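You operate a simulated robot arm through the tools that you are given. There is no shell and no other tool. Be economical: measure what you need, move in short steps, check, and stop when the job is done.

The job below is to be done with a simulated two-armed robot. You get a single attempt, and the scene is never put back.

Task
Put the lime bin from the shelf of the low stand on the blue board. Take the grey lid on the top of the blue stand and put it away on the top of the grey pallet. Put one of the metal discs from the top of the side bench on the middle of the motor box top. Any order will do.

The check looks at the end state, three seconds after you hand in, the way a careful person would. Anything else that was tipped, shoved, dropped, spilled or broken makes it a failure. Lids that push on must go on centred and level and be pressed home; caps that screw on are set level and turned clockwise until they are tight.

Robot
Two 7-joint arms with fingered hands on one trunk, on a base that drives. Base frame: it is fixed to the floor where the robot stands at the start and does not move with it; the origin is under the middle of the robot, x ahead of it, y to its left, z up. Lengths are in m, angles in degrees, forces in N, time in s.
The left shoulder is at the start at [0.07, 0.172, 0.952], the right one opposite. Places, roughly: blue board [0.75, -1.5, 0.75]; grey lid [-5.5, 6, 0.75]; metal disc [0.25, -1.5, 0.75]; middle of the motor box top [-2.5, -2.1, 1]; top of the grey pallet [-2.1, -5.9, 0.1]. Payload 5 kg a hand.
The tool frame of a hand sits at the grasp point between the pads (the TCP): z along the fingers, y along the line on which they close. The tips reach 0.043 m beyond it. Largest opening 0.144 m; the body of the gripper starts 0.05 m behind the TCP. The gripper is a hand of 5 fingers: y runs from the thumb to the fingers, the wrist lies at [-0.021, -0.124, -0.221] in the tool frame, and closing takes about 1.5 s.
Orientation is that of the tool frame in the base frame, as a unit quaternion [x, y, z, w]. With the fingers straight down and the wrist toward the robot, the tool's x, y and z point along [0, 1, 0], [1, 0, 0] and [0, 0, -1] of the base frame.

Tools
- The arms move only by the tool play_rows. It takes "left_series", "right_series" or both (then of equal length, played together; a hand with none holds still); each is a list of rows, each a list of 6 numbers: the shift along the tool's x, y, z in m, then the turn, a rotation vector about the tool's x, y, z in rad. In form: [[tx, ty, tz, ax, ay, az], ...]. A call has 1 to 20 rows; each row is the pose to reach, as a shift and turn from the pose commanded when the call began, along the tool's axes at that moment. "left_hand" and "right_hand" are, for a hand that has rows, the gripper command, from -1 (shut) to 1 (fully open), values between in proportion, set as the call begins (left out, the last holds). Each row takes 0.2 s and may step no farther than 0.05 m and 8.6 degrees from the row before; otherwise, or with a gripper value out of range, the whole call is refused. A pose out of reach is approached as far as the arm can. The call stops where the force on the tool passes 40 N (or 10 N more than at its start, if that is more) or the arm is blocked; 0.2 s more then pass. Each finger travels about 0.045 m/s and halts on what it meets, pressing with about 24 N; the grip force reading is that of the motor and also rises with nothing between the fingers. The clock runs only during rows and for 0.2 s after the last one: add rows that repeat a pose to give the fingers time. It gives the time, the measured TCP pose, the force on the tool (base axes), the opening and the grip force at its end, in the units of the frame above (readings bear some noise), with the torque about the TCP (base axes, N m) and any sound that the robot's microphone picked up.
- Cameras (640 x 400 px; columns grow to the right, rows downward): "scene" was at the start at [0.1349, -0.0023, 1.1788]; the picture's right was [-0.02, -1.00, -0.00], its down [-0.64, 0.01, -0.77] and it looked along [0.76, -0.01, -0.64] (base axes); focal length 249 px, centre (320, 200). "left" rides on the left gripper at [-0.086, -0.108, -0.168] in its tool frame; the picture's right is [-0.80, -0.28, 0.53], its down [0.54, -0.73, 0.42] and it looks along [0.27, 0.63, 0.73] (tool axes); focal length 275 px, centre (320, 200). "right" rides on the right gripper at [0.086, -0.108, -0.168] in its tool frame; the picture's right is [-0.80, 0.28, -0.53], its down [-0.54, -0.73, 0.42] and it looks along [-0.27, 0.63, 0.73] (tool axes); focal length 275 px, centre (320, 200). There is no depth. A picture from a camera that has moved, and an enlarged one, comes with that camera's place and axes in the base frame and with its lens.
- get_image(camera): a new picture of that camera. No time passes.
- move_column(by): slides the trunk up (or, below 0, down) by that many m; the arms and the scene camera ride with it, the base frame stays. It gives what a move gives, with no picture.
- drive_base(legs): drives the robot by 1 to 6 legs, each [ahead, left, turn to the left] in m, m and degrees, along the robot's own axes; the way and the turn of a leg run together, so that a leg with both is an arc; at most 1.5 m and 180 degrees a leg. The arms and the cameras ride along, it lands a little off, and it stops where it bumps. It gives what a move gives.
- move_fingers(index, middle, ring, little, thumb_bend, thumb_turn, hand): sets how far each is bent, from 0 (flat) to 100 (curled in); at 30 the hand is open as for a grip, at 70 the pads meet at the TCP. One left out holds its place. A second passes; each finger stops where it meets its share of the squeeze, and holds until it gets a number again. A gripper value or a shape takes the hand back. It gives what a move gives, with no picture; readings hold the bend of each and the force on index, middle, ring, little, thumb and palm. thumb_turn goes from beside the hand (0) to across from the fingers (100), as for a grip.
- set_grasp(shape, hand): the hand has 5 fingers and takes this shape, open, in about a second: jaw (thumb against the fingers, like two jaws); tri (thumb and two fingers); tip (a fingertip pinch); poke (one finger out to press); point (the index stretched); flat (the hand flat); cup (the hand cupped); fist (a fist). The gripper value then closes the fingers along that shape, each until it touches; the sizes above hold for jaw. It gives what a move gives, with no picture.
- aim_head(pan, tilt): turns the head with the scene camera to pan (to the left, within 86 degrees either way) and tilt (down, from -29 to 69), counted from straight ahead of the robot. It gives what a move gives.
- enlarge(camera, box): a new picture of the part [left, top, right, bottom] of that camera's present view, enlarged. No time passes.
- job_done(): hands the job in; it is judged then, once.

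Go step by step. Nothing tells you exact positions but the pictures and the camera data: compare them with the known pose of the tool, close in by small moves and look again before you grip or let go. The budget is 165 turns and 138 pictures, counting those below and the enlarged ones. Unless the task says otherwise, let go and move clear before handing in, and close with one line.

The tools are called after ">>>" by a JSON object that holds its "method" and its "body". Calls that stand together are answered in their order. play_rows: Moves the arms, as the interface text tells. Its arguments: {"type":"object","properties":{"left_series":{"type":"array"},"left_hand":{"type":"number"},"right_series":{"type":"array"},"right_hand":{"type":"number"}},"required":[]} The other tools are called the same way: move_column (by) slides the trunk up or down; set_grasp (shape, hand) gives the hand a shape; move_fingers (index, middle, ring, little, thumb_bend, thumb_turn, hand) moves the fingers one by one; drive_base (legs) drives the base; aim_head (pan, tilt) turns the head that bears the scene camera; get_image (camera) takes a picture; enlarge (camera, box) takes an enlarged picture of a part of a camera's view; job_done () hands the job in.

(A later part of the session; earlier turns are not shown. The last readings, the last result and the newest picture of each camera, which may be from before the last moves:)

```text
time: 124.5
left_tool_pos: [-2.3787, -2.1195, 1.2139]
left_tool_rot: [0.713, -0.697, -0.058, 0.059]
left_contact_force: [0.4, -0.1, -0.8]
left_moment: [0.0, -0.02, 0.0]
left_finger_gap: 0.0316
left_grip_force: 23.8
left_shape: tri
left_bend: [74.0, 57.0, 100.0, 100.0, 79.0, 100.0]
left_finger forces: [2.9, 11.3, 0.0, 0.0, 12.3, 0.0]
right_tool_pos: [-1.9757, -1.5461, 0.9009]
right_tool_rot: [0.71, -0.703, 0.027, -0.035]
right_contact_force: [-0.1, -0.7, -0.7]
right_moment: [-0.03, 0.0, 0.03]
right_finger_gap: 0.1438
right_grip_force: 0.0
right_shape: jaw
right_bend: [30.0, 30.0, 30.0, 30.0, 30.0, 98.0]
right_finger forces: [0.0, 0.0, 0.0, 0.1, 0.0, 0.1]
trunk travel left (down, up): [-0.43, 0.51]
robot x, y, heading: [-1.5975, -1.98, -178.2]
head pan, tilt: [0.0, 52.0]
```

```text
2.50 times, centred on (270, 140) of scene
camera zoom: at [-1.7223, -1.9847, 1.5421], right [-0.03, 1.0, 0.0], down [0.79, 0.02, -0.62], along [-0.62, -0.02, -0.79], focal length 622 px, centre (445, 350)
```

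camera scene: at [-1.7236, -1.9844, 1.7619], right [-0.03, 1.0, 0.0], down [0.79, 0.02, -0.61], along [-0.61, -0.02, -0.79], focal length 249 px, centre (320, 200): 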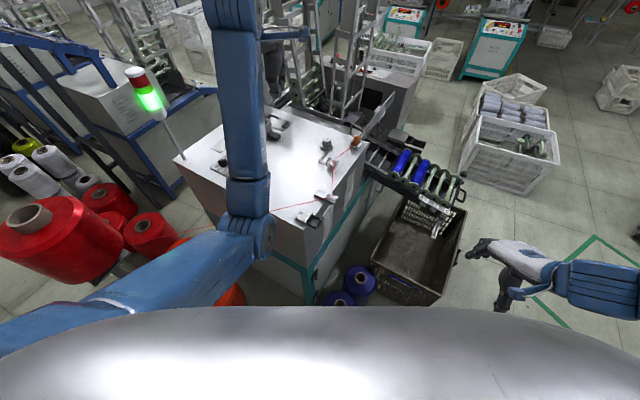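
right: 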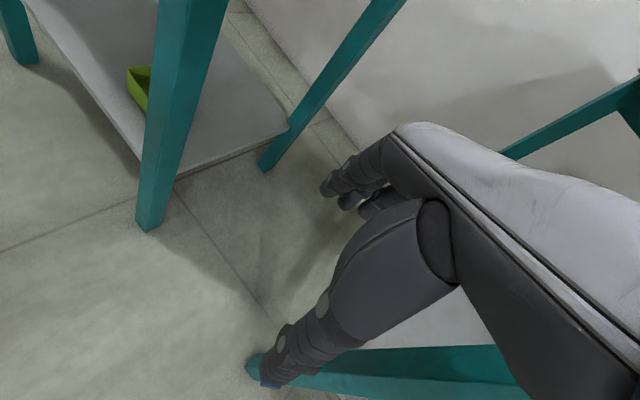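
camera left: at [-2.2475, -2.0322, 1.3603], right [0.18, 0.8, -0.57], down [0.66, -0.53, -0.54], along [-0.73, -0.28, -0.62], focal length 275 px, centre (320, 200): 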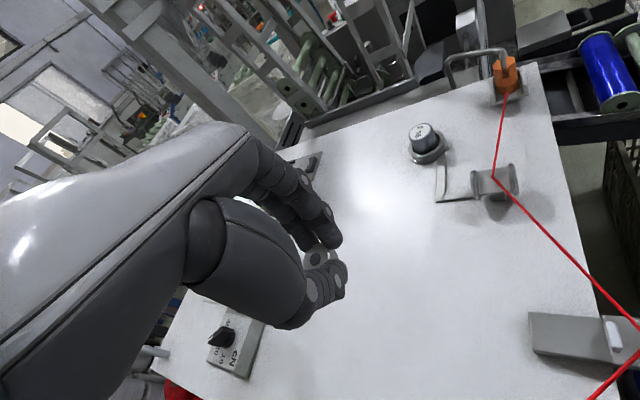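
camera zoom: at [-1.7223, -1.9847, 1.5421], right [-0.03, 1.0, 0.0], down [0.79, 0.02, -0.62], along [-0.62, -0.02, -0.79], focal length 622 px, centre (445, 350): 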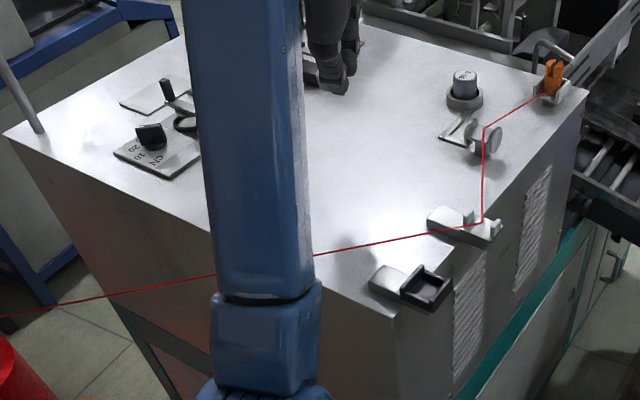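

The box top is at z≈1.04, its centre near (-2.57, -2.205). I move over the centre, still about 10 cm above.

>>> {"method": "play_rows", "body": {"left_series": [[0.016, 0.036, 0.0183, 0, 0, 0], [0.032, 0.072, 0.0367, 0, 0, 0], [0.047, 0.108, 0.055, 0, 0, 0], [0.063, 0.1437, 0.0734, 0, 0, 0], [0.079, 0.1796, 0.0917, 0, 0, 0], [0.079, 0.1796, 0.0917, 0, 0, 0]]}}

>>> {"method": "get_image", "body": {"camera": "left"}}

>>> {"method": "enlarge", "body": {"camera": "scene", "box": [150, 60, 390, 220]}}

```text
time: 125.9
left_tool_pos: [-2.5715, -2.2044, 1.1512]
left_tool_rot: [0.713, -0.697, -0.057, 0.059]
left_contact_force: [0.5, 0.7, -0.2]
left_moment: [-0.03, 0.02, 0.03]
left_finger_gap: 0.0313
left_grip_force: 24.0
left_shape: tri
left_bend: [74.0, 57.0, 100.0, 100.0, 79.0, 100.0]
left_finger forces: [2.8, 11.2, 0.0, 0.0, 12.4, 0.0]
right_tool_pos: [-1.9762, -1.5446, 0.9009]
right_tool_rot: [0.71, -0.703, 0.027, -0.035]
right_contact_force: [0.2, 0.7, 0.4]
right_moment: [-0.03, 0.03, 0.0]
right_finger_gap: 0.144
right_grip_force: 0.1
right_shape: jaw
right_bend: [30.0, 30.0, 30.0, 30.0, 30.0, 98.0]
right_finger forces: [0.1, 0.0, 0.0, 0.1, 0.0, 0.0]
trunk travel left (down, up): [-0.43, 0.51]
robot x, y, heading: [-1.5942, -1.9805, -178.7]
head pan, tilt: [0.0, 52.0]
```

```text
64 pictures are left
camera left: at [-2.4385, -2.1152, 1.2996], right [0.18, 0.8, -0.57], down [0.66, -0.53, -0.54], along [-0.73, -0.28, -0.62], focal length 275 px, centre (320, 200)
```

left: 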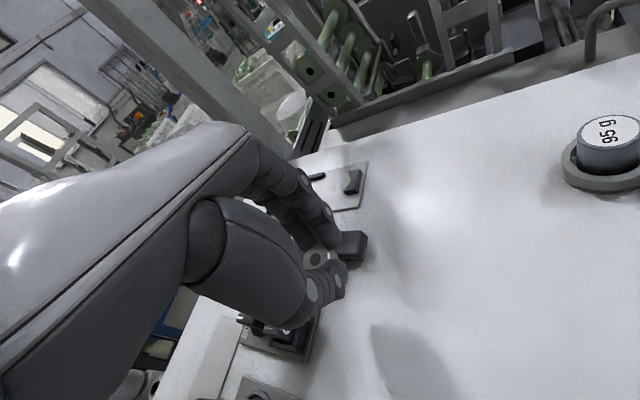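

```text
2.50 times, centred on (270, 140) of scene
camera zoom: at [-1.7215, -1.984, 1.5422], right [-0.03, 1.0, 0.0], down [0.79, 0.02, -0.62], along [-0.62, -0.02, -0.79], focal length 622 px, centre (445, 350)
```

zoom: 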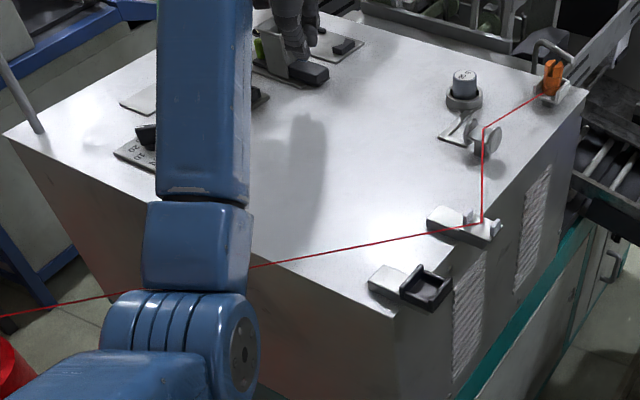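

A black block sits 5 cm beyond the spot. I come back 2 cm towards the true centre, lower partly and level the hand.

>>> {"method": "play_rows", "body": {"left_series": [[-0.001, -0.015, 0.01, 0.05, 0, 0], [-0.002, -0.022, 0.03, 0.1, 0, 0], [-0.004, -0.0313, 0.0555, 0.17, 0, 0], [-0.004, -0.0313, 0.0555, 0.17, 0, 0]]}}

>>> {"method": "get_image", "body": {"camera": "left"}}

>>> {"method": "enlarge", "body": {"camera": "scene", "box": [150, 60, 390, 220]}}

```text
time: 126.9
left_tool_pos: [-2.5475, -2.1994, 1.0913]
left_tool_rot: [0.715, -0.699, 0.003, -0.002]
left_contact_force: [0.6, -0.6, -0.7]
left_moment: [-0.02, -0.01, -0.01]
left_finger_gap: 0.0313
left_grip_force: 23.9
left_shape: tri
left_bend: [74.0, 57.0, 100.0, 100.0, 79.0, 100.0]
left_finger forces: [3.0, 11.2, 0.0, 0.0, 12.4, 0.0]
right_tool_pos: [-1.975, -1.546, 0.9005]
right_tool_rot: [0.71, -0.703, 0.028, -0.034]
right_contact_force: [0.7, 0.8, -0.1]
right_moment: [0.03, 0.02, 0.02]
right_finger_gap: 0.1437
right_grip_force: 0.0
right_shape: jaw
right_bend: [30.0, 30.0, 30.0, 30.0, 30.0, 98.0]
right_finger forces: [0.0, 0.0, 0.1, 0.1, 0.1, 0.1]
trunk travel left (down, up): [-0.43, 0.51]
robot x, y, heading: [-1.5978, -1.9794, -178.7]
head pan, tilt: [0.0, 52.0]
```

```text
62 pictures are left
camera left: at [-2.4424, -2.1121, 1.2595], right [0.27, 0.8, -0.53], down [0.74, -0.53, -0.42], along [-0.62, -0.28, -0.74], focal length 275 px, centre (320, 200)
```

left: 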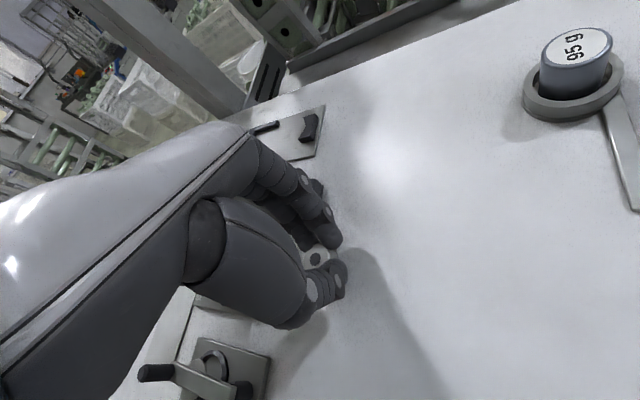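

```text
2.50 times, centred on (270, 140) of scene
camera zoom: at [-1.7219, -1.9846, 1.5421], right [-0.03, 1.0, 0.0], down [0.79, 0.02, -0.62], along [-0.62, -0.02, -0.79], focal length 622 px, centre (445, 350)
```

zoom: 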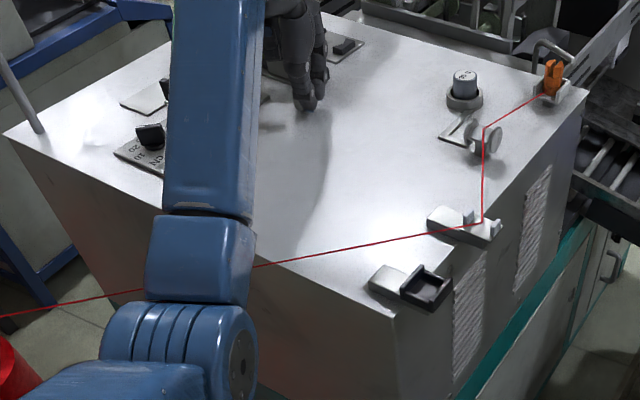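

Level and over the spot. I lower in small steps until the disc touches.

>>> {"method": "play_rows", "body": {"left_series": [[0, 0, 0.012, 0, 0, 0], [0, 0, 0.024, 0, 0, 0], [0, 0, 0.024, 0, 0, 0]]}}

>>> {"method": "play_rows", "body": {"left_series": [[0, 0, 0.004, 0, 0, 0], [0, 0, 0.008, 0, 0, 0], [0, 0, 0.012, 0, 0, 0]]}}

>>> {"method": "enlarge", "body": {"camera": "left", "box": [220, 160, 420, 360]}}

```text
time: 127.7
left_tool_pos: [-2.5519, -2.1992, 1.0813]
left_tool_rot: [0.715, -0.699, -0.007, 0.007]
left_contact_force: [7.2, 2.1, 23.8]
left_moment: [0.05, -0.34, -0.02]
left_finger_gap: 0.0323
left_grip_force: 24.3
left_shape: tri
left_bend: [74.0, 57.0, 100.0, 100.0, 79.0, 100.0]
left_finger forces: [3.9, 14.9, 0.1, 0.1, 25.2, 0.1]
right_tool_pos: [-1.9749, -1.5462, 0.902]
right_tool_rot: [0.71, -0.702, 0.026, -0.035]
right_contact_force: [-0.7, -0.1, -0.4]
right_moment: [0.02, -0.08, 0.04]
right_finger_gap: 0.144
right_grip_force: 0.1
right_shape: jaw
right_bend: [30.0, 30.0, 30.0, 30.0, 30.0, 98.0]
right_finger forces: [0.0, 0.0, 0.0, 0.0, 0.0, 0.1]
trunk travel left (down, up): [-0.43, 0.51]
robot x, y, heading: [-1.5957, -1.9823, -178.4]
head pan, tilt: [0.0, 52.0]
stopped in row 3 (left hand): the force on the tool passed its limit at 44 N (the readings are from after the stop); the commanded pose is now the measured one
```

```text
time: 128.2
left_tool_pos: [-2.5519, -2.1996, 1.0818]
left_tool_rot: [0.715, -0.699, -0.009, 0.011]
left_contact_force: [5.7, 0.1, 19.8]
left_moment: [0.0, -0.29, -0.01]
left_finger_gap: 0.032
left_grip_force: 24.4
left_shape: tri
left_bend: [74.0, 57.0, 100.0, 100.0, 79.0, 100.0]
left_finger forces: [3.6, 14.0, 0.0, 0.0, 24.8, 0.0]
right_tool_pos: [-1.9741, -1.5459, 0.9008]
right_tool_rot: [0.71, -0.703, 0.026, -0.034]
right_contact_force: [-1.4, -1.0, 0.1]
right_moment: [0.02, -0.06, -0.02]
right_finger_gap: 0.1437
right_grip_force: 0.1
right_shape: jaw
right_bend: [30.0, 30.0, 30.0, 30.0, 30.0, 98.0]
right_finger forces: [0.0, 0.0, 0.1, 0.0, 0.0, 0.1]
trunk travel left (down, up): [-0.43, 0.51]
robot x, y, heading: [-1.5939, -1.9808, -178.6]
head pan, tilt: [0.0, 52.0]
stopped in row 2 (left hand): the force on the tool passed its limit at 44 N (the readings are from after the stop); the commanded pose is now the measured one
```

```text
2.00 times, centred on (320, 260) of left
camera zoom: at [-2.4416, -2.1114, 1.2458], right [0.25, 0.8, -0.54], down [0.73, -0.53, -0.44], along [-0.64, -0.28, -0.71], focal length 551 px, centre (320, 80)
```

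zoom: 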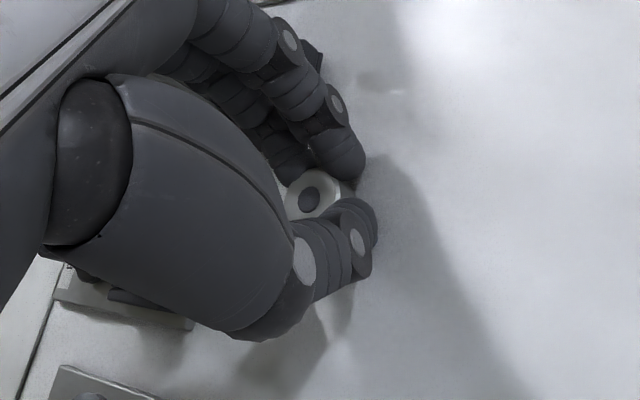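

The top is at z≈1.06, which puts the centre at about (-2.535, -2.195). I lift slightly, shift 1.6 cm back, and set it down again.

>>> {"method": "play_rows", "body": {"left_series": [[0, 0, -0.012, 0.015, 0, 0], [-0.004, -0.016, -0.012, 0.03, 0, 0], [-0.004, -0.016, -0.006, 0.03, 0, 0], [-0.004, -0.016, -0.003, 0.03, 0, 0]]}}

>>> {"method": "play_rows", "body": {"left_series": [[0, 0, 0.002, 0, 0, 0], [0, 0, 0.002, 0, 0, 0]]}}

```text
time: 129.2
left_tool_pos: [-2.5364, -2.1961, 1.0821]
left_tool_rot: [0.715, -0.699, 0.002, -0.001]
left_contact_force: [-1.0, 0.1, 10.5]
left_moment: [-0.17, 0.32, -0.04]
left_finger_gap: 0.0322
left_grip_force: 23.9
left_shape: tri
left_bend: [74.0, 57.0, 100.0, 100.0, 79.0, 100.0]
left_finger forces: [3.9, 18.1, 0.0, 0.0, 14.1, 0.0]
right_tool_pos: [-1.9735, -1.5448, 0.9013]
right_tool_rot: [0.71, -0.703, 0.027, -0.034]
right_contact_force: [1.1, 0.3, -0.1]
right_moment: [-0.03, 0.03, 0.01]
right_finger_gap: 0.1439
right_grip_force: 0.1
right_shape: jaw
right_bend: [30.0, 30.0, 30.0, 30.0, 30.0, 98.0]
right_finger forces: [0.0, 0.0, 0.1, 0.0, 0.0, 0.1]
trunk travel left (down, up): [-0.43, 0.51]
robot x, y, heading: [-1.5955, -1.9786, -178.5]
head pan, tilt: [0.0, 52.0]
```

```text
time: 129.8
left_tool_pos: [-2.5359, -2.1949, 1.0815]
left_tool_rot: [0.716, -0.698, 0.001, -0.001]
left_contact_force: [-5.2, -2.3, 23.3]
left_moment: [-0.31, 0.53, -0.02]
left_finger_gap: 0.0326
left_grip_force: 24.3
left_shape: tri
left_bend: [74.0, 57.0, 100.0, 100.0, 79.0, 100.0]
left_finger forces: [4.0, 24.5, 0.0, 0.1, 14.4, 0.0]
right_tool_pos: [-1.974, -1.5455, 0.9014]
right_tool_rot: [0.71, -0.703, 0.027, -0.034]
right_contact_force: [0.5, -0.1, -0.3]
right_moment: [-0.03, 0.0, -0.02]
right_finger_gap: 0.144
right_grip_force: 0.1
right_shape: jaw
right_bend: [30.0, 30.0, 30.0, 30.0, 30.0, 98.0]
right_finger forces: [0.1, 0.0, 0.0, 0.0, 0.0, 0.1]
trunk travel left (down, up): [-0.43, 0.51]
robot x, y, heading: [-1.5964, -1.9767, -178.5]
head pan, tilt: [0.0, 52.0]
```

It rests with light force. I open by a centimetre each side.

>>> {"method": "play_rows", "body": {"left_series": [[0, 0, -0.0015, 0, 0, 0], [0, 0, -0.0015, 0, 0, 0], [0, 0, -0.0015, 0, 0, 0], [0, 0, -0.0015, 0, 0, 0]], "left_hand": -0.3}}

>>> {"method": "enlarge", "body": {"camera": "left", "box": [220, 160, 420, 360]}}

```text
time: 130.8
left_tool_pos: [-2.5332, -2.1944, 1.0821]
left_tool_rot: [0.715, -0.699, 0.002, -0.002]
left_contact_force: [0.1, 0.8, 26.7]
left_moment: [0.18, -0.14, 0.08]
left_finger_gap: 0.0478
left_grip_force: 0.0
left_shape: tri
left_bend: [75.0, 53.0, 99.0, 99.0, 77.0, 100.0]
left_finger forces: [8.6, 3.5, 0.1, 0.0, 14.9, 0.0]
right_tool_pos: [-1.9734, -1.5454, 0.9006]
right_tool_rot: [0.71, -0.703, 0.026, -0.033]
right_contact_force: [-0.1, -0.4, -0.1]
right_moment: [-0.01, -0.01, -0.02]
right_finger_gap: 0.1439
right_grip_force: 0.1
right_shape: jaw
right_bend: [30.0, 30.0, 30.0, 30.0, 30.0, 98.0]
right_finger forces: [0.0, 0.0, 0.1, 0.1, 0.0, 0.0]
trunk travel left (down, up): [-0.43, 0.51]
robot x, y, heading: [-1.5974, -1.9819, -178.5]
head pan, tilt: [0.0, 52.0]
```

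```text
2.00 times, centred on (320, 260) of left
camera zoom: at [-2.4288, -2.1063, 1.2503], right [0.27, 0.8, -0.53], down [0.74, -0.53, -0.42], along [-0.62, -0.28, -0.74], focal length 551 px, centre (320, 80)
```

zoom: 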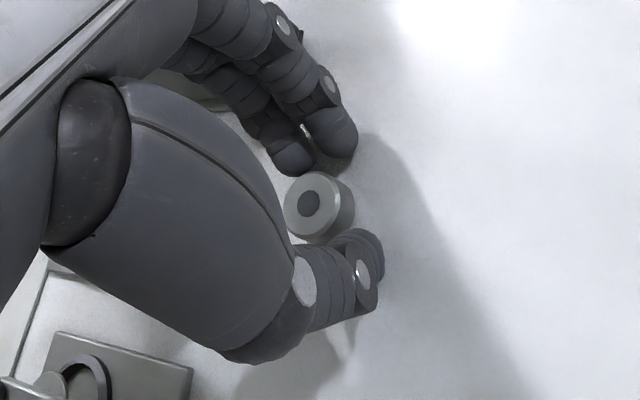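

The disc stands free and flat. I lift straight up and look.

>>> {"method": "play_rows", "body": {"left_series": [[0, 0, -0.01, 0, 0, 0], [0, 0, -0.03, 0, 0, 0], [0, 0, -0.06, 0, 0, 0], [0, 0, -0.1, 0, 0, 0], [0, -0.02, -0.13, 0, 0, 0]]}}

>>> {"method": "get_image", "body": {"camera": "left"}}

```text
time: 132.0
left_tool_pos: [-2.5167, -2.1952, 1.2089]
left_tool_rot: [0.715, -0.699, 0.004, -0.003]
left_contact_force: [0.5, 0.5, 0.2]
left_moment: [0.02, 0.05, 0.04]
left_finger_gap: 0.0506
left_grip_force: 0.1
left_shape: tri
left_bend: [74.0, 51.0, 99.0, 99.0, 73.0, 100.0]
left_finger forces: [0.0, 0.1, 0.1, 0.1, 0.0, 0.0]
right_tool_pos: [-1.9738, -1.5448, 0.9019]
right_tool_rot: [0.711, -0.702, 0.027, -0.034]
right_contact_force: [0.2, -0.1, 0.3]
right_moment: [0.0, 0.04, -0.02]
right_finger_gap: 0.1441
right_grip_force: 0.1
right_shape: jaw
right_bend: [30.0, 30.0, 30.0, 30.0, 30.0, 98.0]
right_finger forces: [0.1, 0.1, 0.0, 0.1, 0.0, 0.1]
trunk travel left (down, up): [-0.43, 0.51]
robot x, y, heading: [-1.5982, -1.9847, -178.6]
head pan, tilt: [0.0, 52.0]
```

```text
58 pictures are left
camera left: at [-2.4112, -2.1065, 1.3782], right [0.27, 0.8, -0.53], down [0.74, -0.53, -0.42], along [-0.61, -0.28, -0.74], focal length 275 px, centre (320, 200)
```

left: 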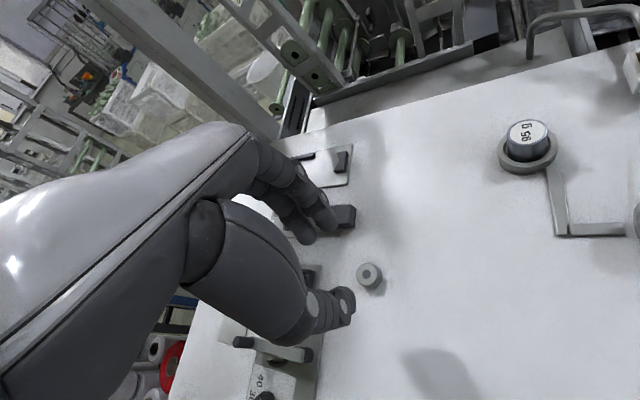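

The disc is left standing. I raise the trunk, withdraw the arm, and check its place on the top.

>>> {"method": "move_column", "body": {"by": 0.2}}

>>> {"method": "play_rows", "body": {"left_series": [[0, -0.045, 0, 0, 0, 0], [0, -0.09, 0, 0, 0, 0], [0, -0.135, 0, 0, 0, 0], [0, -0.18, 0, 0, 0, 0], [0, -0.225, 0, 0, 0, 0], [0, -0.27, 0, 0, 0, 0], [0, -0.315, 0, 0, 0, 0], [0, -0.36, 0, 0, 0, 0], [0, -0.4, 0, 0, 0, 0]]}}

>>> {"method": "drive_base", "body": {"legs": [[-0.3, 0, 0]]}}

>>> {"method": "get_image", "body": {"camera": "scene"}}

>>> {"method": "enlarge", "body": {"camera": "scene", "box": [160, 70, 380, 210]}}

```text
time: 134.2
left_tool_pos: [-2.5177, -2.1942, 1.409]
left_tool_rot: [0.716, -0.698, 0.004, -0.004]
left_contact_force: [0.3, -0.5, -0.5]
left_moment: [0.02, -0.02, -0.01]
left_finger_gap: 0.0505
left_grip_force: 0.0
left_shape: tri
left_bend: [74.0, 51.0, 99.0, 99.0, 73.0, 100.0]
left_finger forces: [0.0, 0.0, 0.0, 0.0, 0.1, 0.0]
right_tool_pos: [-1.9752, -1.5457, 1.0996]
right_tool_rot: [0.71, -0.703, 0.028, -0.034]
right_contact_force: [0.2, -0.3, 0.2]
right_moment: [0.0, -0.01, 0.01]
right_finger_gap: 0.1437
right_grip_force: 0.1
right_shape: jaw
right_bend: [30.0, 30.0, 30.0, 30.0, 30.0, 98.0]
right_finger forces: [0.0, 0.0, 0.1, 0.0, 0.0, 0.0]
trunk travel left (down, up): [-0.63, 0.31]
robot x, y, heading: [-1.5941, -1.9813, -178.8]
head pan, tilt: [0.0, 52.0]
```

```text
time: 136.2
left_tool_pos: [-2.116, -2.1839, 1.414]
left_tool_rot: [0.716, -0.699, 0.004, -0.004]
left_contact_force: [0.4, -0.7, 0.6]
left_moment: [-0.01, 0.03, 0.03]
left_finger_gap: 0.0506
left_grip_force: 0.0
left_shape: tri
left_bend: [74.0, 51.0, 99.0, 99.0, 73.0, 100.0]
left_finger forces: [0.1, 0.0, 0.1, 0.0, 0.0, 0.0]
right_tool_pos: [-1.9736, -1.5454, 1.1004]
right_tool_rot: [0.711, -0.702, 0.026, -0.034]
right_contact_force: [-0.3, 0.4, 0.8]
right_moment: [0.01, 0.04, 0.0]
right_finger_gap: 0.1439
right_grip_force: 0.1
right_shape: jaw
right_bend: [30.0, 30.0, 30.0, 30.0, 30.0, 98.0]
right_finger forces: [0.0, 0.0, 0.1, 0.0, 0.0, 0.0]
trunk travel left (down, up): [-0.63, 0.31]
robot x, y, heading: [-1.5968, -1.9823, -178.6]
head pan, tilt: [0.0, 52.0]
```

```text
time: 138.2
left_tool_pos: [-1.8197, -2.1764, 1.411]
left_tool_rot: [0.715, -0.7, 0.005, -0.005]
left_contact_force: [-0.2, 0.6, 0.1]
left_moment: [0.01, -0.09, 0.02]
left_finger_gap: 0.0505
left_grip_force: 0.1
left_shape: tri
left_bend: [74.0, 51.0, 99.0, 99.0, 73.0, 100.0]
left_finger forces: [0.0, 0.0, 0.1, 0.0, 0.1, 0.0]
right_tool_pos: [-1.6764, -1.5373, 1.1009]
right_tool_rot: [0.71, -0.703, 0.028, -0.035]
right_contact_force: [-1.1, 0.3, -0.1]
right_moment: [0.02, -0.05, -0.01]
right_finger_gap: 0.1439
right_grip_force: 0.0
right_shape: jaw
right_bend: [30.0, 30.0, 30.0, 30.0, 30.0, 98.0]
right_finger forces: [0.1, 0.0, 0.1, 0.0, 0.0, 0.2]
trunk travel left (down, up): [-0.63, 0.31]
robot x, y, heading: [-1.2918, -1.9736, -178.7]
head pan, tilt: [0.0, 52.0]
```

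```text
57 pictures are left
camera scene: at [-1.4238, -1.9773, 1.7418], right [-0.02, 1.0, 0.0], down [0.79, 0.02, -0.61], along [-0.61, -0.01, -0.79], focal length 249 px, centre (320, 200)
```

scene: 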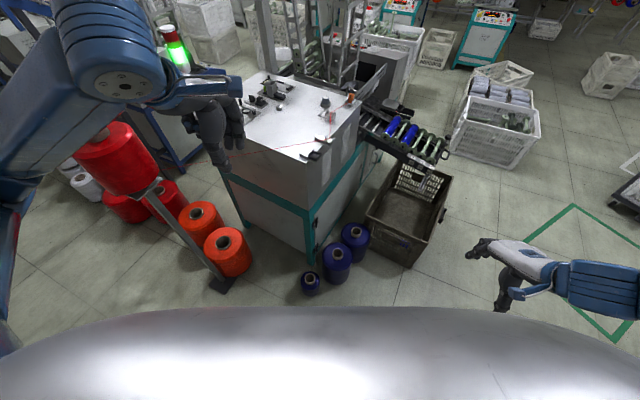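

```text
2.86 times, centred on (270, 140) of scene
camera zoom: at [-1.4238, -1.9773, 1.7418], right [-0.02, 1.0, 0.0], down [0.79, 0.02, -0.61], along [-0.61, -0.01, -0.79], focal length 711 px, centre (463, 371)
```

zoom: 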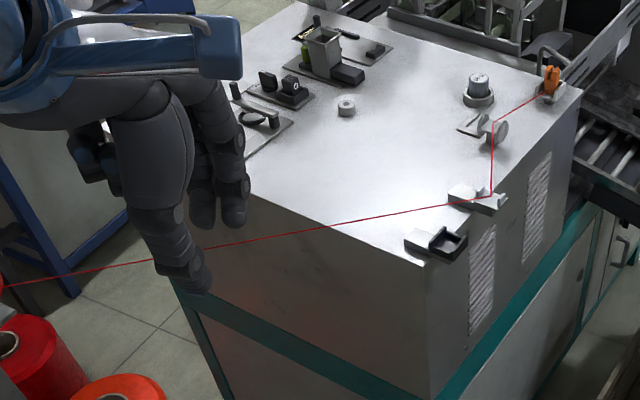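

The disc sits right at the middle of the motor box top. Next is the lid at about (-5.5, 6): I back away, turn north-west and look for a route.

>>> {"method": "drive_base", "body": {"legs": [[-0.2, 0, 0], [0, 0, -65]]}}

>>> {"method": "aim_head", "body": {"pan": 0, "tilt": 15}}

>>> {"method": "get_image", "body": {"camera": "scene"}}

```text
time: 142.7
left_tool_pos: [-1.5008, -1.5783, 1.4131]
left_tool_rot: [-0.224, 0.975, -0.005, 0.001]
left_contact_force: [-0.7, -0.2, -0.2]
left_moment: [0.0, 0.0, -0.03]
left_finger_gap: 0.0505
left_grip_force: 0.1
left_shape: tri
left_bend: [74.0, 51.0, 99.0, 99.0, 73.0, 100.0]
left_finger forces: [0.0, 0.0, 0.1, 0.0, 0.0, 0.0]
right_tool_pos: [-0.8596, -1.4434, 1.0999]
right_tool_rot: [-0.217, 0.975, -0.041, 0.014]
right_contact_force: [-0.4, 0.3, -0.1]
right_moment: [-0.01, 0.0, 0.02]
right_finger_gap: 0.1438
right_grip_force: 0.1
right_shape: jaw
right_bend: [30.0, 30.0, 30.0, 30.0, 30.0, 98.0]
right_finger forces: [0.0, 0.0, 0.0, 0.2, 0.0, 0.0]
trunk travel left (down, up): [-0.63, 0.31]
robot x, y, heading: [-1.0982, -1.972, 115.8]
head pan, tilt: [0.0, 52.0]
```

```text
time: 143.7
left_tool_pos: [-1.5006, -1.5787, 1.4119]
left_tool_rot: [-0.225, 0.974, -0.005, 0.001]
left_contact_force: [1.1, -0.4, 0.2]
left_moment: [-0.02, 0.02, 0.03]
left_finger_gap: 0.0504
left_grip_force: 0.0
left_shape: tri
left_bend: [74.0, 51.0, 99.0, 99.0, 73.0, 100.0]
left_finger forces: [0.0, 0.1, 0.0, 0.0, 0.0, 0.0]
right_tool_pos: [-0.859, -1.4434, 1.1013]
right_tool_rot: [-0.217, 0.975, -0.041, 0.015]
right_contact_force: [-0.3, 0.2, -1.1]
right_moment: [-0.01, 0.0, 0.0]
right_finger_gap: 0.1441
right_grip_force: 0.1
right_shape: jaw
right_bend: [30.0, 30.0, 30.0, 30.0, 30.0, 98.0]
right_finger forces: [0.1, 0.0, 0.0, 0.0, 0.0, 0.0]
trunk travel left (down, up): [-0.63, 0.31]
robot x, y, heading: [-1.0967, -1.9666, 116.1]
head pan, tilt: [0.0, 15.0]
```

```text
55 pictures are left
camera scene: at [-1.1611, -1.8404, 1.7984], right [0.9, 0.44, 0.0], down [0.11, -0.23, -0.97], along [-0.42, 0.87, -0.26], focal length 249 px, centre (320, 200)
```

scene: 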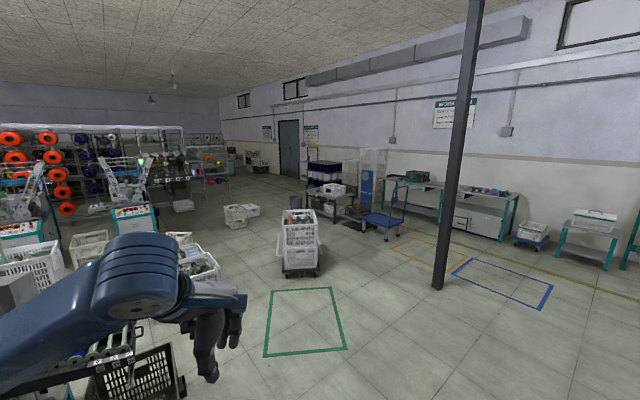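

>>> {"method": "enlarge", "body": {"camera": "scene", "box": [240, 130, 440, 255]}}

```text
3.20 times, centred on (340, 192) of scene
camera zoom: at [-1.1611, -1.8404, 1.7984], right [0.9, 0.44, 0.0], down [0.11, -0.23, -0.97], along [-0.42, 0.87, -0.26], focal length 796 px, centre (256, 224)
```

zoom: 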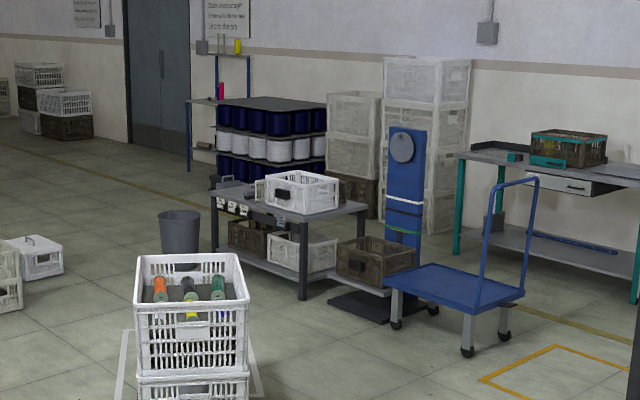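

The narrow blue stand by the door, left of the spool pallet, holds the lid. I drive between the crate trolley and the pole first.

>>> {"method": "drive_base", "body": {"legs": [[0, 0, -14.5], [1.5, 0, 0], [1.5, 0, 0], [0.5, 0, 0], [0, 0, 55]]}}

>>> {"method": "aim_head", "body": {"pan": 0, "tilt": 18}}

>>> {"method": "get_image", "body": {"camera": "scene"}}

```text
time: 157.7
left_tool_pos: [-1.902, 1.2851, 1.4144]
left_tool_rot: [-0.086, 0.996, -0.004, 0.001]
left_contact_force: [-0.5, 0.9, -0.4]
left_moment: [-0.04, -0.01, 0.02]
left_finger_gap: 0.0502
left_grip_force: 0.0
left_shape: tri
left_bend: [74.0, 51.0, 99.0, 99.0, 73.0, 100.0]
left_finger forces: [0.0, 0.1, 0.0, 0.0, 0.0, 0.1]
right_tool_pos: [-1.251, 1.2267, 1.0999]
right_tool_rot: [-0.078, 0.996, -0.051, 0.007]
right_contact_force: [-0.1, 0.1, -0.4]
right_moment: [0.0, 0.0, 0.0]
right_finger_gap: 0.1437
right_grip_force: 0.0
right_shape: jaw
right_bend: [30.0, 30.0, 30.0, 30.0, 30.0, 98.0]
right_finger forces: [0.1, 0.1, 0.1, 0.0, 0.0, 0.0]
trunk travel left (down, up): [-0.63, 0.31]
robot x, y, heading: [-1.6228, 0.8034, 99.9]
head pan, tilt: [0.0, 15.0]
stopped in leg 3: the robot was blocked; the commanded pose is now the measured one
```

```text
time: 158.3
left_tool_pos: [-1.9033, 1.2827, 1.4146]
left_tool_rot: [-0.087, 0.996, -0.003, 0.001]
left_contact_force: [0.7, -0.4, -0.2]
left_moment: [-0.01, 0.0, -0.01]
left_finger_gap: 0.0506
left_grip_force: 0.1
left_shape: tri
left_bend: [74.0, 51.0, 99.0, 99.0, 73.0, 100.0]
left_finger forces: [0.0, 0.0, 0.0, 0.0, 0.0, 0.0]
right_tool_pos: [-1.2505, 1.2267, 1.0991]
right_tool_rot: [-0.08, 0.996, -0.05, 0.007]
right_contact_force: [-0.9, 0.1, 0.1]
right_moment: [0.01, -0.01, -0.02]
right_finger_gap: 0.1438
right_grip_force: 0.1
right_shape: jaw
right_bend: [30.0, 30.0, 30.0, 30.0, 30.0, 98.0]
right_finger forces: [0.0, 0.0, 0.0, 0.1, 0.0, 0.0]
trunk travel left (down, up): [-0.63, 0.31]
robot x, y, heading: [-1.6219, 0.8009, 100.3]
head pan, tilt: [0.0, 18.0]
```

```text
53 pictures are left
camera scene: at [-1.6501, 0.9355, 1.7943], right [0.98, 0.17, 0.0], down [0.05, -0.3, -0.95], along [-0.16, 0.94, -0.3], focal length 249 px, centre (320, 200)
```

scene: 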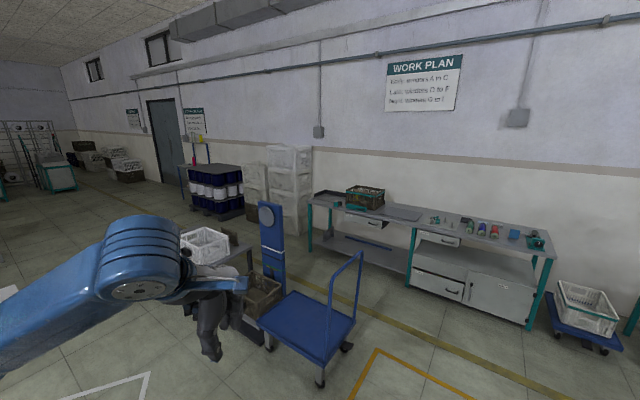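

I was stopped at about (-1.62, 0.80); I look both sides to see what is close.

>>> {"method": "aim_head", "body": {"pan": -70, "tilt": 35}}

>>> {"method": "get_image", "body": {"camera": "scene"}}

>>> {"method": "aim_head", "body": {"pan": 75, "tilt": 35}}

>>> {"method": "get_image", "body": {"camera": "scene"}}

```text
time: 159.7
left_tool_pos: [-1.9031, 1.2832, 1.414]
left_tool_rot: [-0.086, 0.996, -0.002, 0.0]
left_contact_force: [0.9, -0.3, -0.2]
left_moment: [-0.01, 0.0, 0.02]
left_finger_gap: 0.0505
left_grip_force: 0.0
left_shape: tri
left_bend: [74.0, 51.0, 99.0, 99.0, 73.0, 100.0]
left_finger forces: [0.0, 0.1, 0.1, 0.0, 0.1, 0.0]
right_tool_pos: [-1.2508, 1.2277, 1.0999]
right_tool_rot: [-0.079, 0.996, -0.051, 0.007]
right_contact_force: [0.2, -0.2, 0.7]
right_moment: [0.0, 0.01, 0.0]
right_finger_gap: 0.1439
right_grip_force: 0.1
right_shape: jaw
right_bend: [30.0, 30.0, 30.0, 30.0, 30.0, 98.0]
right_finger forces: [0.0, 0.1, 0.0, 0.0, 0.1, 0.0]
trunk travel left (down, up): [-0.63, 0.31]
robot x, y, heading: [-1.6232, 0.8044, 99.9]
head pan, tilt: [-70.0, 35.0]
```

```text
52 pictures are left
camera scene: at [-1.5576, 0.8874, 1.767], right [0.5, -0.87, 0.0], down [-0.5, -0.28, -0.82], along [0.71, 0.41, -0.57], focal length 249 px, centre (320, 200)
```

scene: 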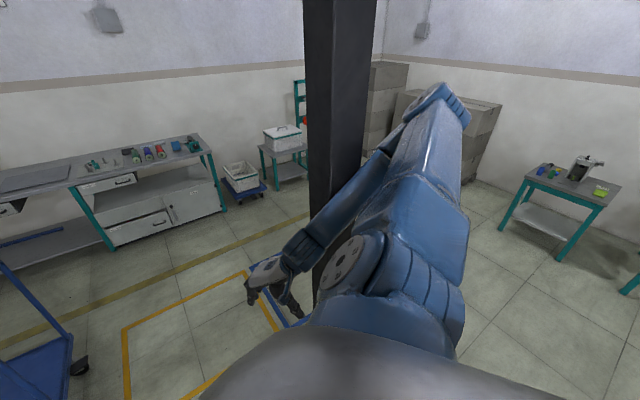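

```text
time: 162.0
left_tool_pos: [-1.9026, 1.2827, 1.4131]
left_tool_rot: [-0.086, 0.996, -0.002, 0.0]
left_contact_force: [-1.0, 0.2, 0.5]
left_moment: [0.0, -0.01, 0.01]
left_finger_gap: 0.0505
left_grip_force: 0.0
left_shape: tri
left_bend: [74.0, 51.0, 99.0, 99.0, 73.0, 100.0]
left_finger forces: [0.1, 0.1, 0.1, 0.0, 0.1, 0.1]
right_tool_pos: [-1.2519, 1.227, 1.0994]
right_tool_rot: [-0.079, 0.996, -0.049, 0.008]
right_contact_force: [0.1, 0.6, 0.4]
right_moment: [-0.02, -0.01, 0.01]
right_finger_gap: 0.1438
right_grip_force: 0.1
right_shape: jaw
right_bend: [30.0, 30.0, 30.0, 30.0, 30.0, 98.0]
right_finger forces: [0.0, 0.0, 0.0, 0.0, 0.0, 0.0]
trunk travel left (down, up): [-0.63, 0.31]
robot x, y, heading: [-1.6231, 0.8019, 100.0]
head pan, tilt: [75.0, 35.0]
```

```text
51 pictures are left
camera scene: at [-1.7217, 0.8512, 1.7666], right [0.09, 1.0, 0.0], down [0.57, -0.05, -0.82], along [-0.82, 0.07, -0.57], focal length 249 px, centre (320, 200)
```

scene: 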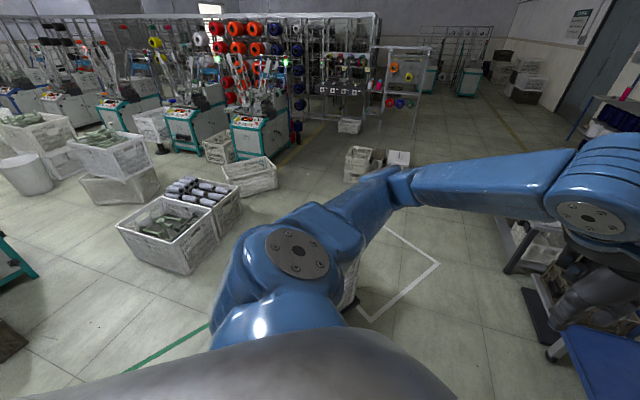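

The right elbow met the pole. I back off, step left 0.2 m, and continue ahead past it.

>>> {"method": "drive_base", "body": {"legs": [[-0.12, 0, 0], [0, 0.22, 0], [1.0, 0, 0], [0, 0, 40]]}}

>>> {"method": "aim_head", "body": {"pan": 0, "tilt": 25}}

>>> {"method": "get_image", "body": {"camera": "scene"}}

```text
time: 171.2
left_tool_pos: [-2.5314, 1.8292, 1.4113]
left_tool_rot: [-0.43, 0.903, -0.004, 0.001]
left_contact_force: [-0.4, -0.4, -0.4]
left_moment: [0.0, 0.01, 0.02]
left_finger_gap: 0.0506
left_grip_force: 0.0
left_shape: tri
left_bend: [74.0, 51.0, 99.0, 99.0, 73.0, 100.0]
left_finger forces: [0.0, 0.0, 0.1, 0.0, 0.1, 0.1]
right_tool_pos: [-2.0034, 2.2141, 1.0962]
right_tool_rot: [-0.424, 0.904, -0.046, 0.024]
right_contact_force: [1.1, 0.4, 0.2]
right_moment: [0.0, -0.01, -0.02]
right_finger_gap: 0.1436
right_grip_force: 0.1
right_shape: jaw
right_bend: [30.0, 30.0, 30.0, 30.0, 30.0, 98.0]
right_finger forces: [0.1, 0.1, 0.0, 0.0, 0.1, 0.1]
trunk travel left (down, up): [-0.63, 0.31]
robot x, y, heading: [-2.0051, 1.6456, 140.9]
head pan, tilt: [75.0, 35.0]
```

```text
time: 172.7
left_tool_pos: [-2.5328, 1.828, 1.4124]
left_tool_rot: [-0.43, 0.903, -0.004, 0.002]
left_contact_force: [0.4, -1.0, -0.5]
left_moment: [0.01, 0.02, 0.0]
left_finger_gap: 0.0506
left_grip_force: 0.3
left_shape: tri
left_bend: [74.0, 51.0, 99.0, 99.0, 73.0, 100.0]
left_finger forces: [0.1, 0.0, 0.0, 0.0, 0.0, 0.0]
right_tool_pos: [-2.0054, 2.2145, 1.0964]
right_tool_rot: [-0.423, 0.904, -0.047, 0.025]
right_contact_force: [0.0, 0.9, 0.0]
right_moment: [0.02, 0.03, -0.04]
right_finger_gap: 0.144
right_grip_force: 0.0
right_shape: jaw
right_bend: [30.0, 30.0, 30.0, 30.0, 30.0, 98.0]
right_finger forces: [0.1, 0.1, 0.0, 0.1, 0.0, 0.0]
trunk travel left (down, up): [-0.63, 0.31]
robot x, y, heading: [-2.0038, 1.6439, 141.3]
head pan, tilt: [0.0, 25.0]
```

```text
50 pictures are left
camera scene: at [-2.114, 1.7338, 1.7822], right [0.63, 0.78, 0.0], down [0.33, -0.27, -0.91], along [-0.71, 0.57, -0.42], focal length 249 px, centre (320, 200)
```

scene: 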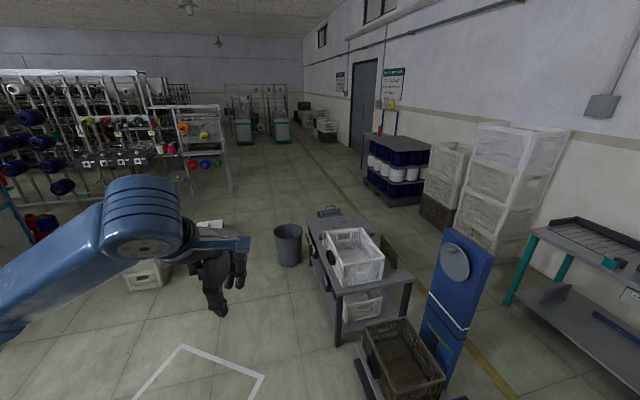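

>>> {"method": "aim_head", "body": {"pan": 28, "tilt": 25}}

>>> {"method": "get_image", "body": {"camera": "scene"}}

```text
time: 173.7
left_tool_pos: [-2.5324, 1.8282, 1.4124]
left_tool_rot: [-0.431, 0.902, -0.005, 0.002]
left_contact_force: [-0.6, -0.2, 0.0]
left_moment: [-0.02, 0.05, 0.0]
left_finger_gap: 0.0506
left_grip_force: 0.0
left_shape: tri
left_bend: [74.0, 51.0, 99.0, 99.0, 73.0, 100.0]
left_finger forces: [0.0, 0.1, 0.0, 0.1, 0.0, 0.0]
right_tool_pos: [-2.0054, 2.2147, 1.0964]
right_tool_rot: [-0.424, 0.904, -0.046, 0.025]
right_contact_force: [-0.1, 0.0, -0.4]
right_moment: [0.03, 0.01, 0.01]
right_finger_gap: 0.1442
right_grip_force: 0.0
right_shape: jaw
right_bend: [30.0, 30.0, 30.0, 30.0, 30.0, 98.0]
right_finger forces: [0.0, 0.0, 0.0, 0.1, 0.0, 0.0]
trunk travel left (down, up): [-0.63, 0.31]
robot x, y, heading: [-2.0032, 1.6429, 141.3]
head pan, tilt: [28.0, 25.0]
```

```text
49 pictures are left
camera scene: at [-2.1325, 1.6936, 1.7822], right [0.19, 0.98, 0.0], down [0.41, -0.08, -0.91], along [-0.89, 0.17, -0.42], focal length 249 px, centre (320, 200)
```

scene: 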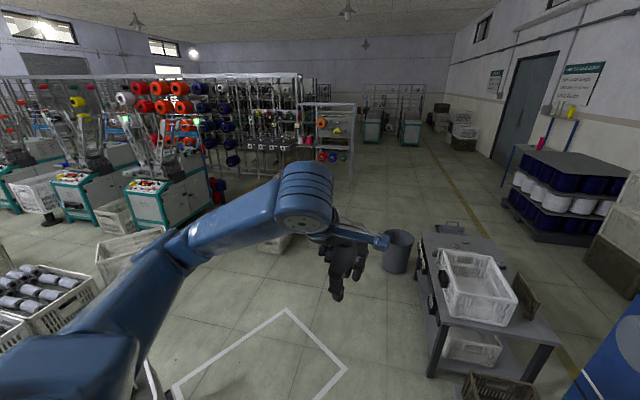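

Free floor lies to the south-west between the baskets. I go round: west past the trolley, then south-west between basket groups.

>>> {"method": "drive_base", "body": {"legs": [[0, 0, 38.5], [1.45, -0.08, 0], [0.95, 0.8, 0]]}}

>>> {"method": "aim_head", "body": {"pan": -40, "tilt": 25}}

>>> {"method": "get_image", "body": {"camera": "scene"}}

```text
time: 188.6
left_tool_pos: [-4.9485, 0.7472, 1.4127]
left_tool_rot: [0.71, -0.704, 0.004, -0.004]
left_contact_force: [-0.5, 0.5, -0.4]
left_moment: [0.0, 0.02, -0.01]
left_finger_gap: 0.0503
left_grip_force: 0.1
left_shape: tri
left_bend: [74.0, 51.0, 99.0, 99.0, 73.0, 100.0]
left_finger forces: [0.0, 0.1, 0.0, 0.0, 0.1, 0.0]
right_tool_pos: [-4.7839, 1.3805, 1.0967]
right_tool_rot: [-0.704, 0.709, -0.035, 0.038]
right_contact_force: [-0.2, 0.0, 0.1]
right_moment: [-0.02, 0.02, -0.01]
right_finger_gap: 0.1437
right_grip_force: 0.0
right_shape: jaw
right_bend: [30.0, 30.0, 30.0, 30.0, 30.0, 98.0]
right_finger forces: [0.0, 0.1, 0.0, 0.0, 0.1, 0.0]
trunk travel left (down, up): [-0.63, 0.31]
robot x, y, heading: [-4.4182, 0.9384, -179.7]
head pan, tilt: [28.0, 25.0]
```

```text
time: 190.0
left_tool_pos: [-4.9481, 0.7473, 1.4122]
left_tool_rot: [0.71, -0.704, 0.004, -0.003]
left_contact_force: [0.3, 0.0, -0.5]
left_moment: [0.01, 0.01, 0.02]
left_finger_gap: 0.0506
left_grip_force: 0.2
left_shape: tri
left_bend: [74.0, 51.0, 99.0, 99.0, 73.0, 100.0]
left_finger forces: [0.1, 0.1, 0.0, 0.0, 0.0, 0.1]
right_tool_pos: [-4.7845, 1.3814, 1.0968]
right_tool_rot: [-0.704, 0.709, -0.036, 0.039]
right_contact_force: [0.4, -0.2, 0.2]
right_moment: [-0.01, -0.04, -0.02]
right_finger_gap: 0.1437
right_grip_force: 0.1
right_shape: jaw
right_bend: [30.0, 30.0, 30.0, 30.0, 30.0, 98.0]
right_finger forces: [0.0, 0.0, 0.0, 0.0, 0.0, 0.1]
trunk travel left (down, up): [-0.63, 0.31]
robot x, y, heading: [-4.422, 0.935, -179.7]
head pan, tilt: [-40.0, 25.0]
```

```text
48 pictures are left
camera scene: at [-4.5446, 0.9986, 1.7822], right [0.64, 0.77, 0.0], down [0.33, -0.27, -0.91], along [-0.7, 0.58, -0.42], focal length 249 px, centre (320, 200)
```

scene: 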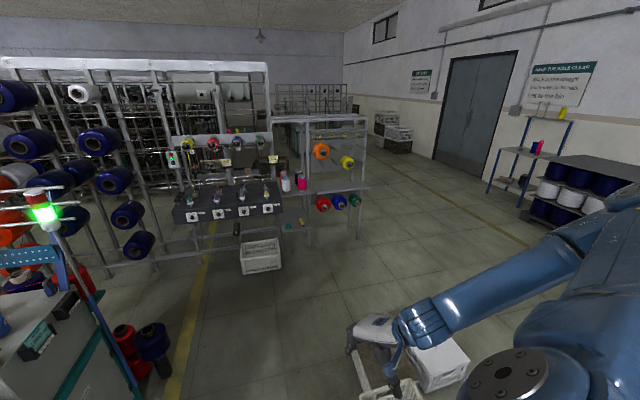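

The blue stand is in clear view, its foot around (-5.5, 5.85). I go on around the baskets and turn to face it.

>>> {"method": "drive_base", "body": {"legs": [[0.88, -0.2, 0], [0.12, -1.1, 0], [-0.2, -1.1, 0], [0, 0, -117]]}}

>>> {"method": "aim_head", "body": {"pan": 20, "tilt": 25}}

>>> {"method": "get_image", "body": {"camera": "scene"}}

```text
time: 193.4
left_tool_pos: [-5.4976, 0.7559, 1.4127]
left_tool_rot: [0.766, -0.642, 0.01, -0.004]
left_contact_force: [3.7, 1.2, 1.5]
left_moment: [-0.16, 0.39, 0.1]
left_finger_gap: 0.0502
left_grip_force: 0.1
left_shape: tri
left_bend: [74.0, 51.0, 99.0, 99.0, 73.0, 100.0]
left_finger forces: [0.0, 0.0, 0.0, 0.0, 0.0, 0.1]
right_tool_pos: [-5.4314, 1.4127, 1.0976]
right_tool_rot: [0.754, -0.655, 0.03, -0.037]
right_contact_force: [2.8, 0.8, 0.8]
right_moment: [-0.06, 0.24, -0.02]
right_finger_gap: 0.1439
right_grip_force: 0.0
right_shape: jaw
right_bend: [30.0, 30.0, 30.0, 30.0, 30.0, 98.0]
right_finger forces: [0.1, 0.0, 0.1, 0.0, 0.1, 0.1]
trunk travel left (down, up): [-0.63, 0.31]
robot x, y, heading: [-5.0221, 1.0275, -171.1]
head pan, tilt: [-40.0, 25.0]
stopped in leg 1: the robot was blocked; the commanded pose is now the measured one
```

```text
time: 194.7
left_tool_pos: [-5.514, 0.7409, 1.4049]
left_tool_rot: [0.766, -0.643, 0.01, -0.011]
left_contact_force: [0.1, 0.2, -0.2]
left_moment: [0.03, 0.0, -0.01]
left_finger_gap: 0.0508
left_grip_force: 0.0
left_shape: tri
left_bend: [74.0, 51.0, 99.0, 99.0, 73.0, 100.0]
left_finger forces: [0.0, 0.0, 0.0, 0.1, 0.0, 0.0]
right_tool_pos: [-5.4428, 1.4021, 1.0989]
right_tool_rot: [0.753, -0.656, 0.031, -0.045]
right_contact_force: [-0.8, 0.5, 0.4]
right_moment: [0.0, 0.0, 0.0]
right_finger_gap: 0.1437
right_grip_force: 0.1
right_shape: jaw
right_bend: [30.0, 30.0, 30.0, 30.0, 30.0, 98.0]
right_finger forces: [0.1, 0.0, 0.0, 0.0, 0.0, 0.0]
trunk travel left (down, up): [-0.63, 0.31]
robot x, y, heading: [-5.0219, 1.0267, -171.0]
head pan, tilt: [20.0, 25.0]
```

```text
47 pictures are left
camera scene: at [-5.1429, 0.9639, 1.7827], right [-0.48, 0.88, 0.01], down [0.37, 0.21, -0.91], along [-0.8, -0.43, -0.42], focal length 249 px, centre (320, 200)
```

scene: 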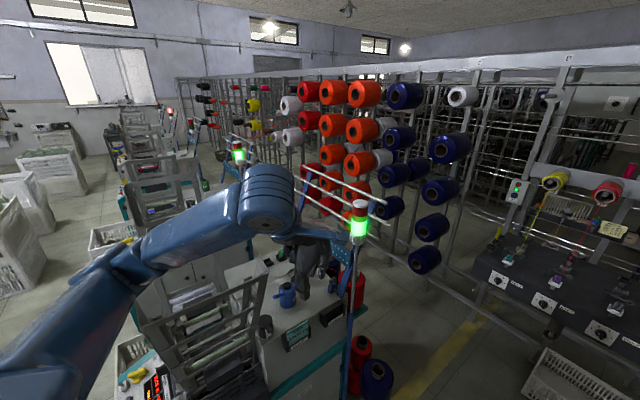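

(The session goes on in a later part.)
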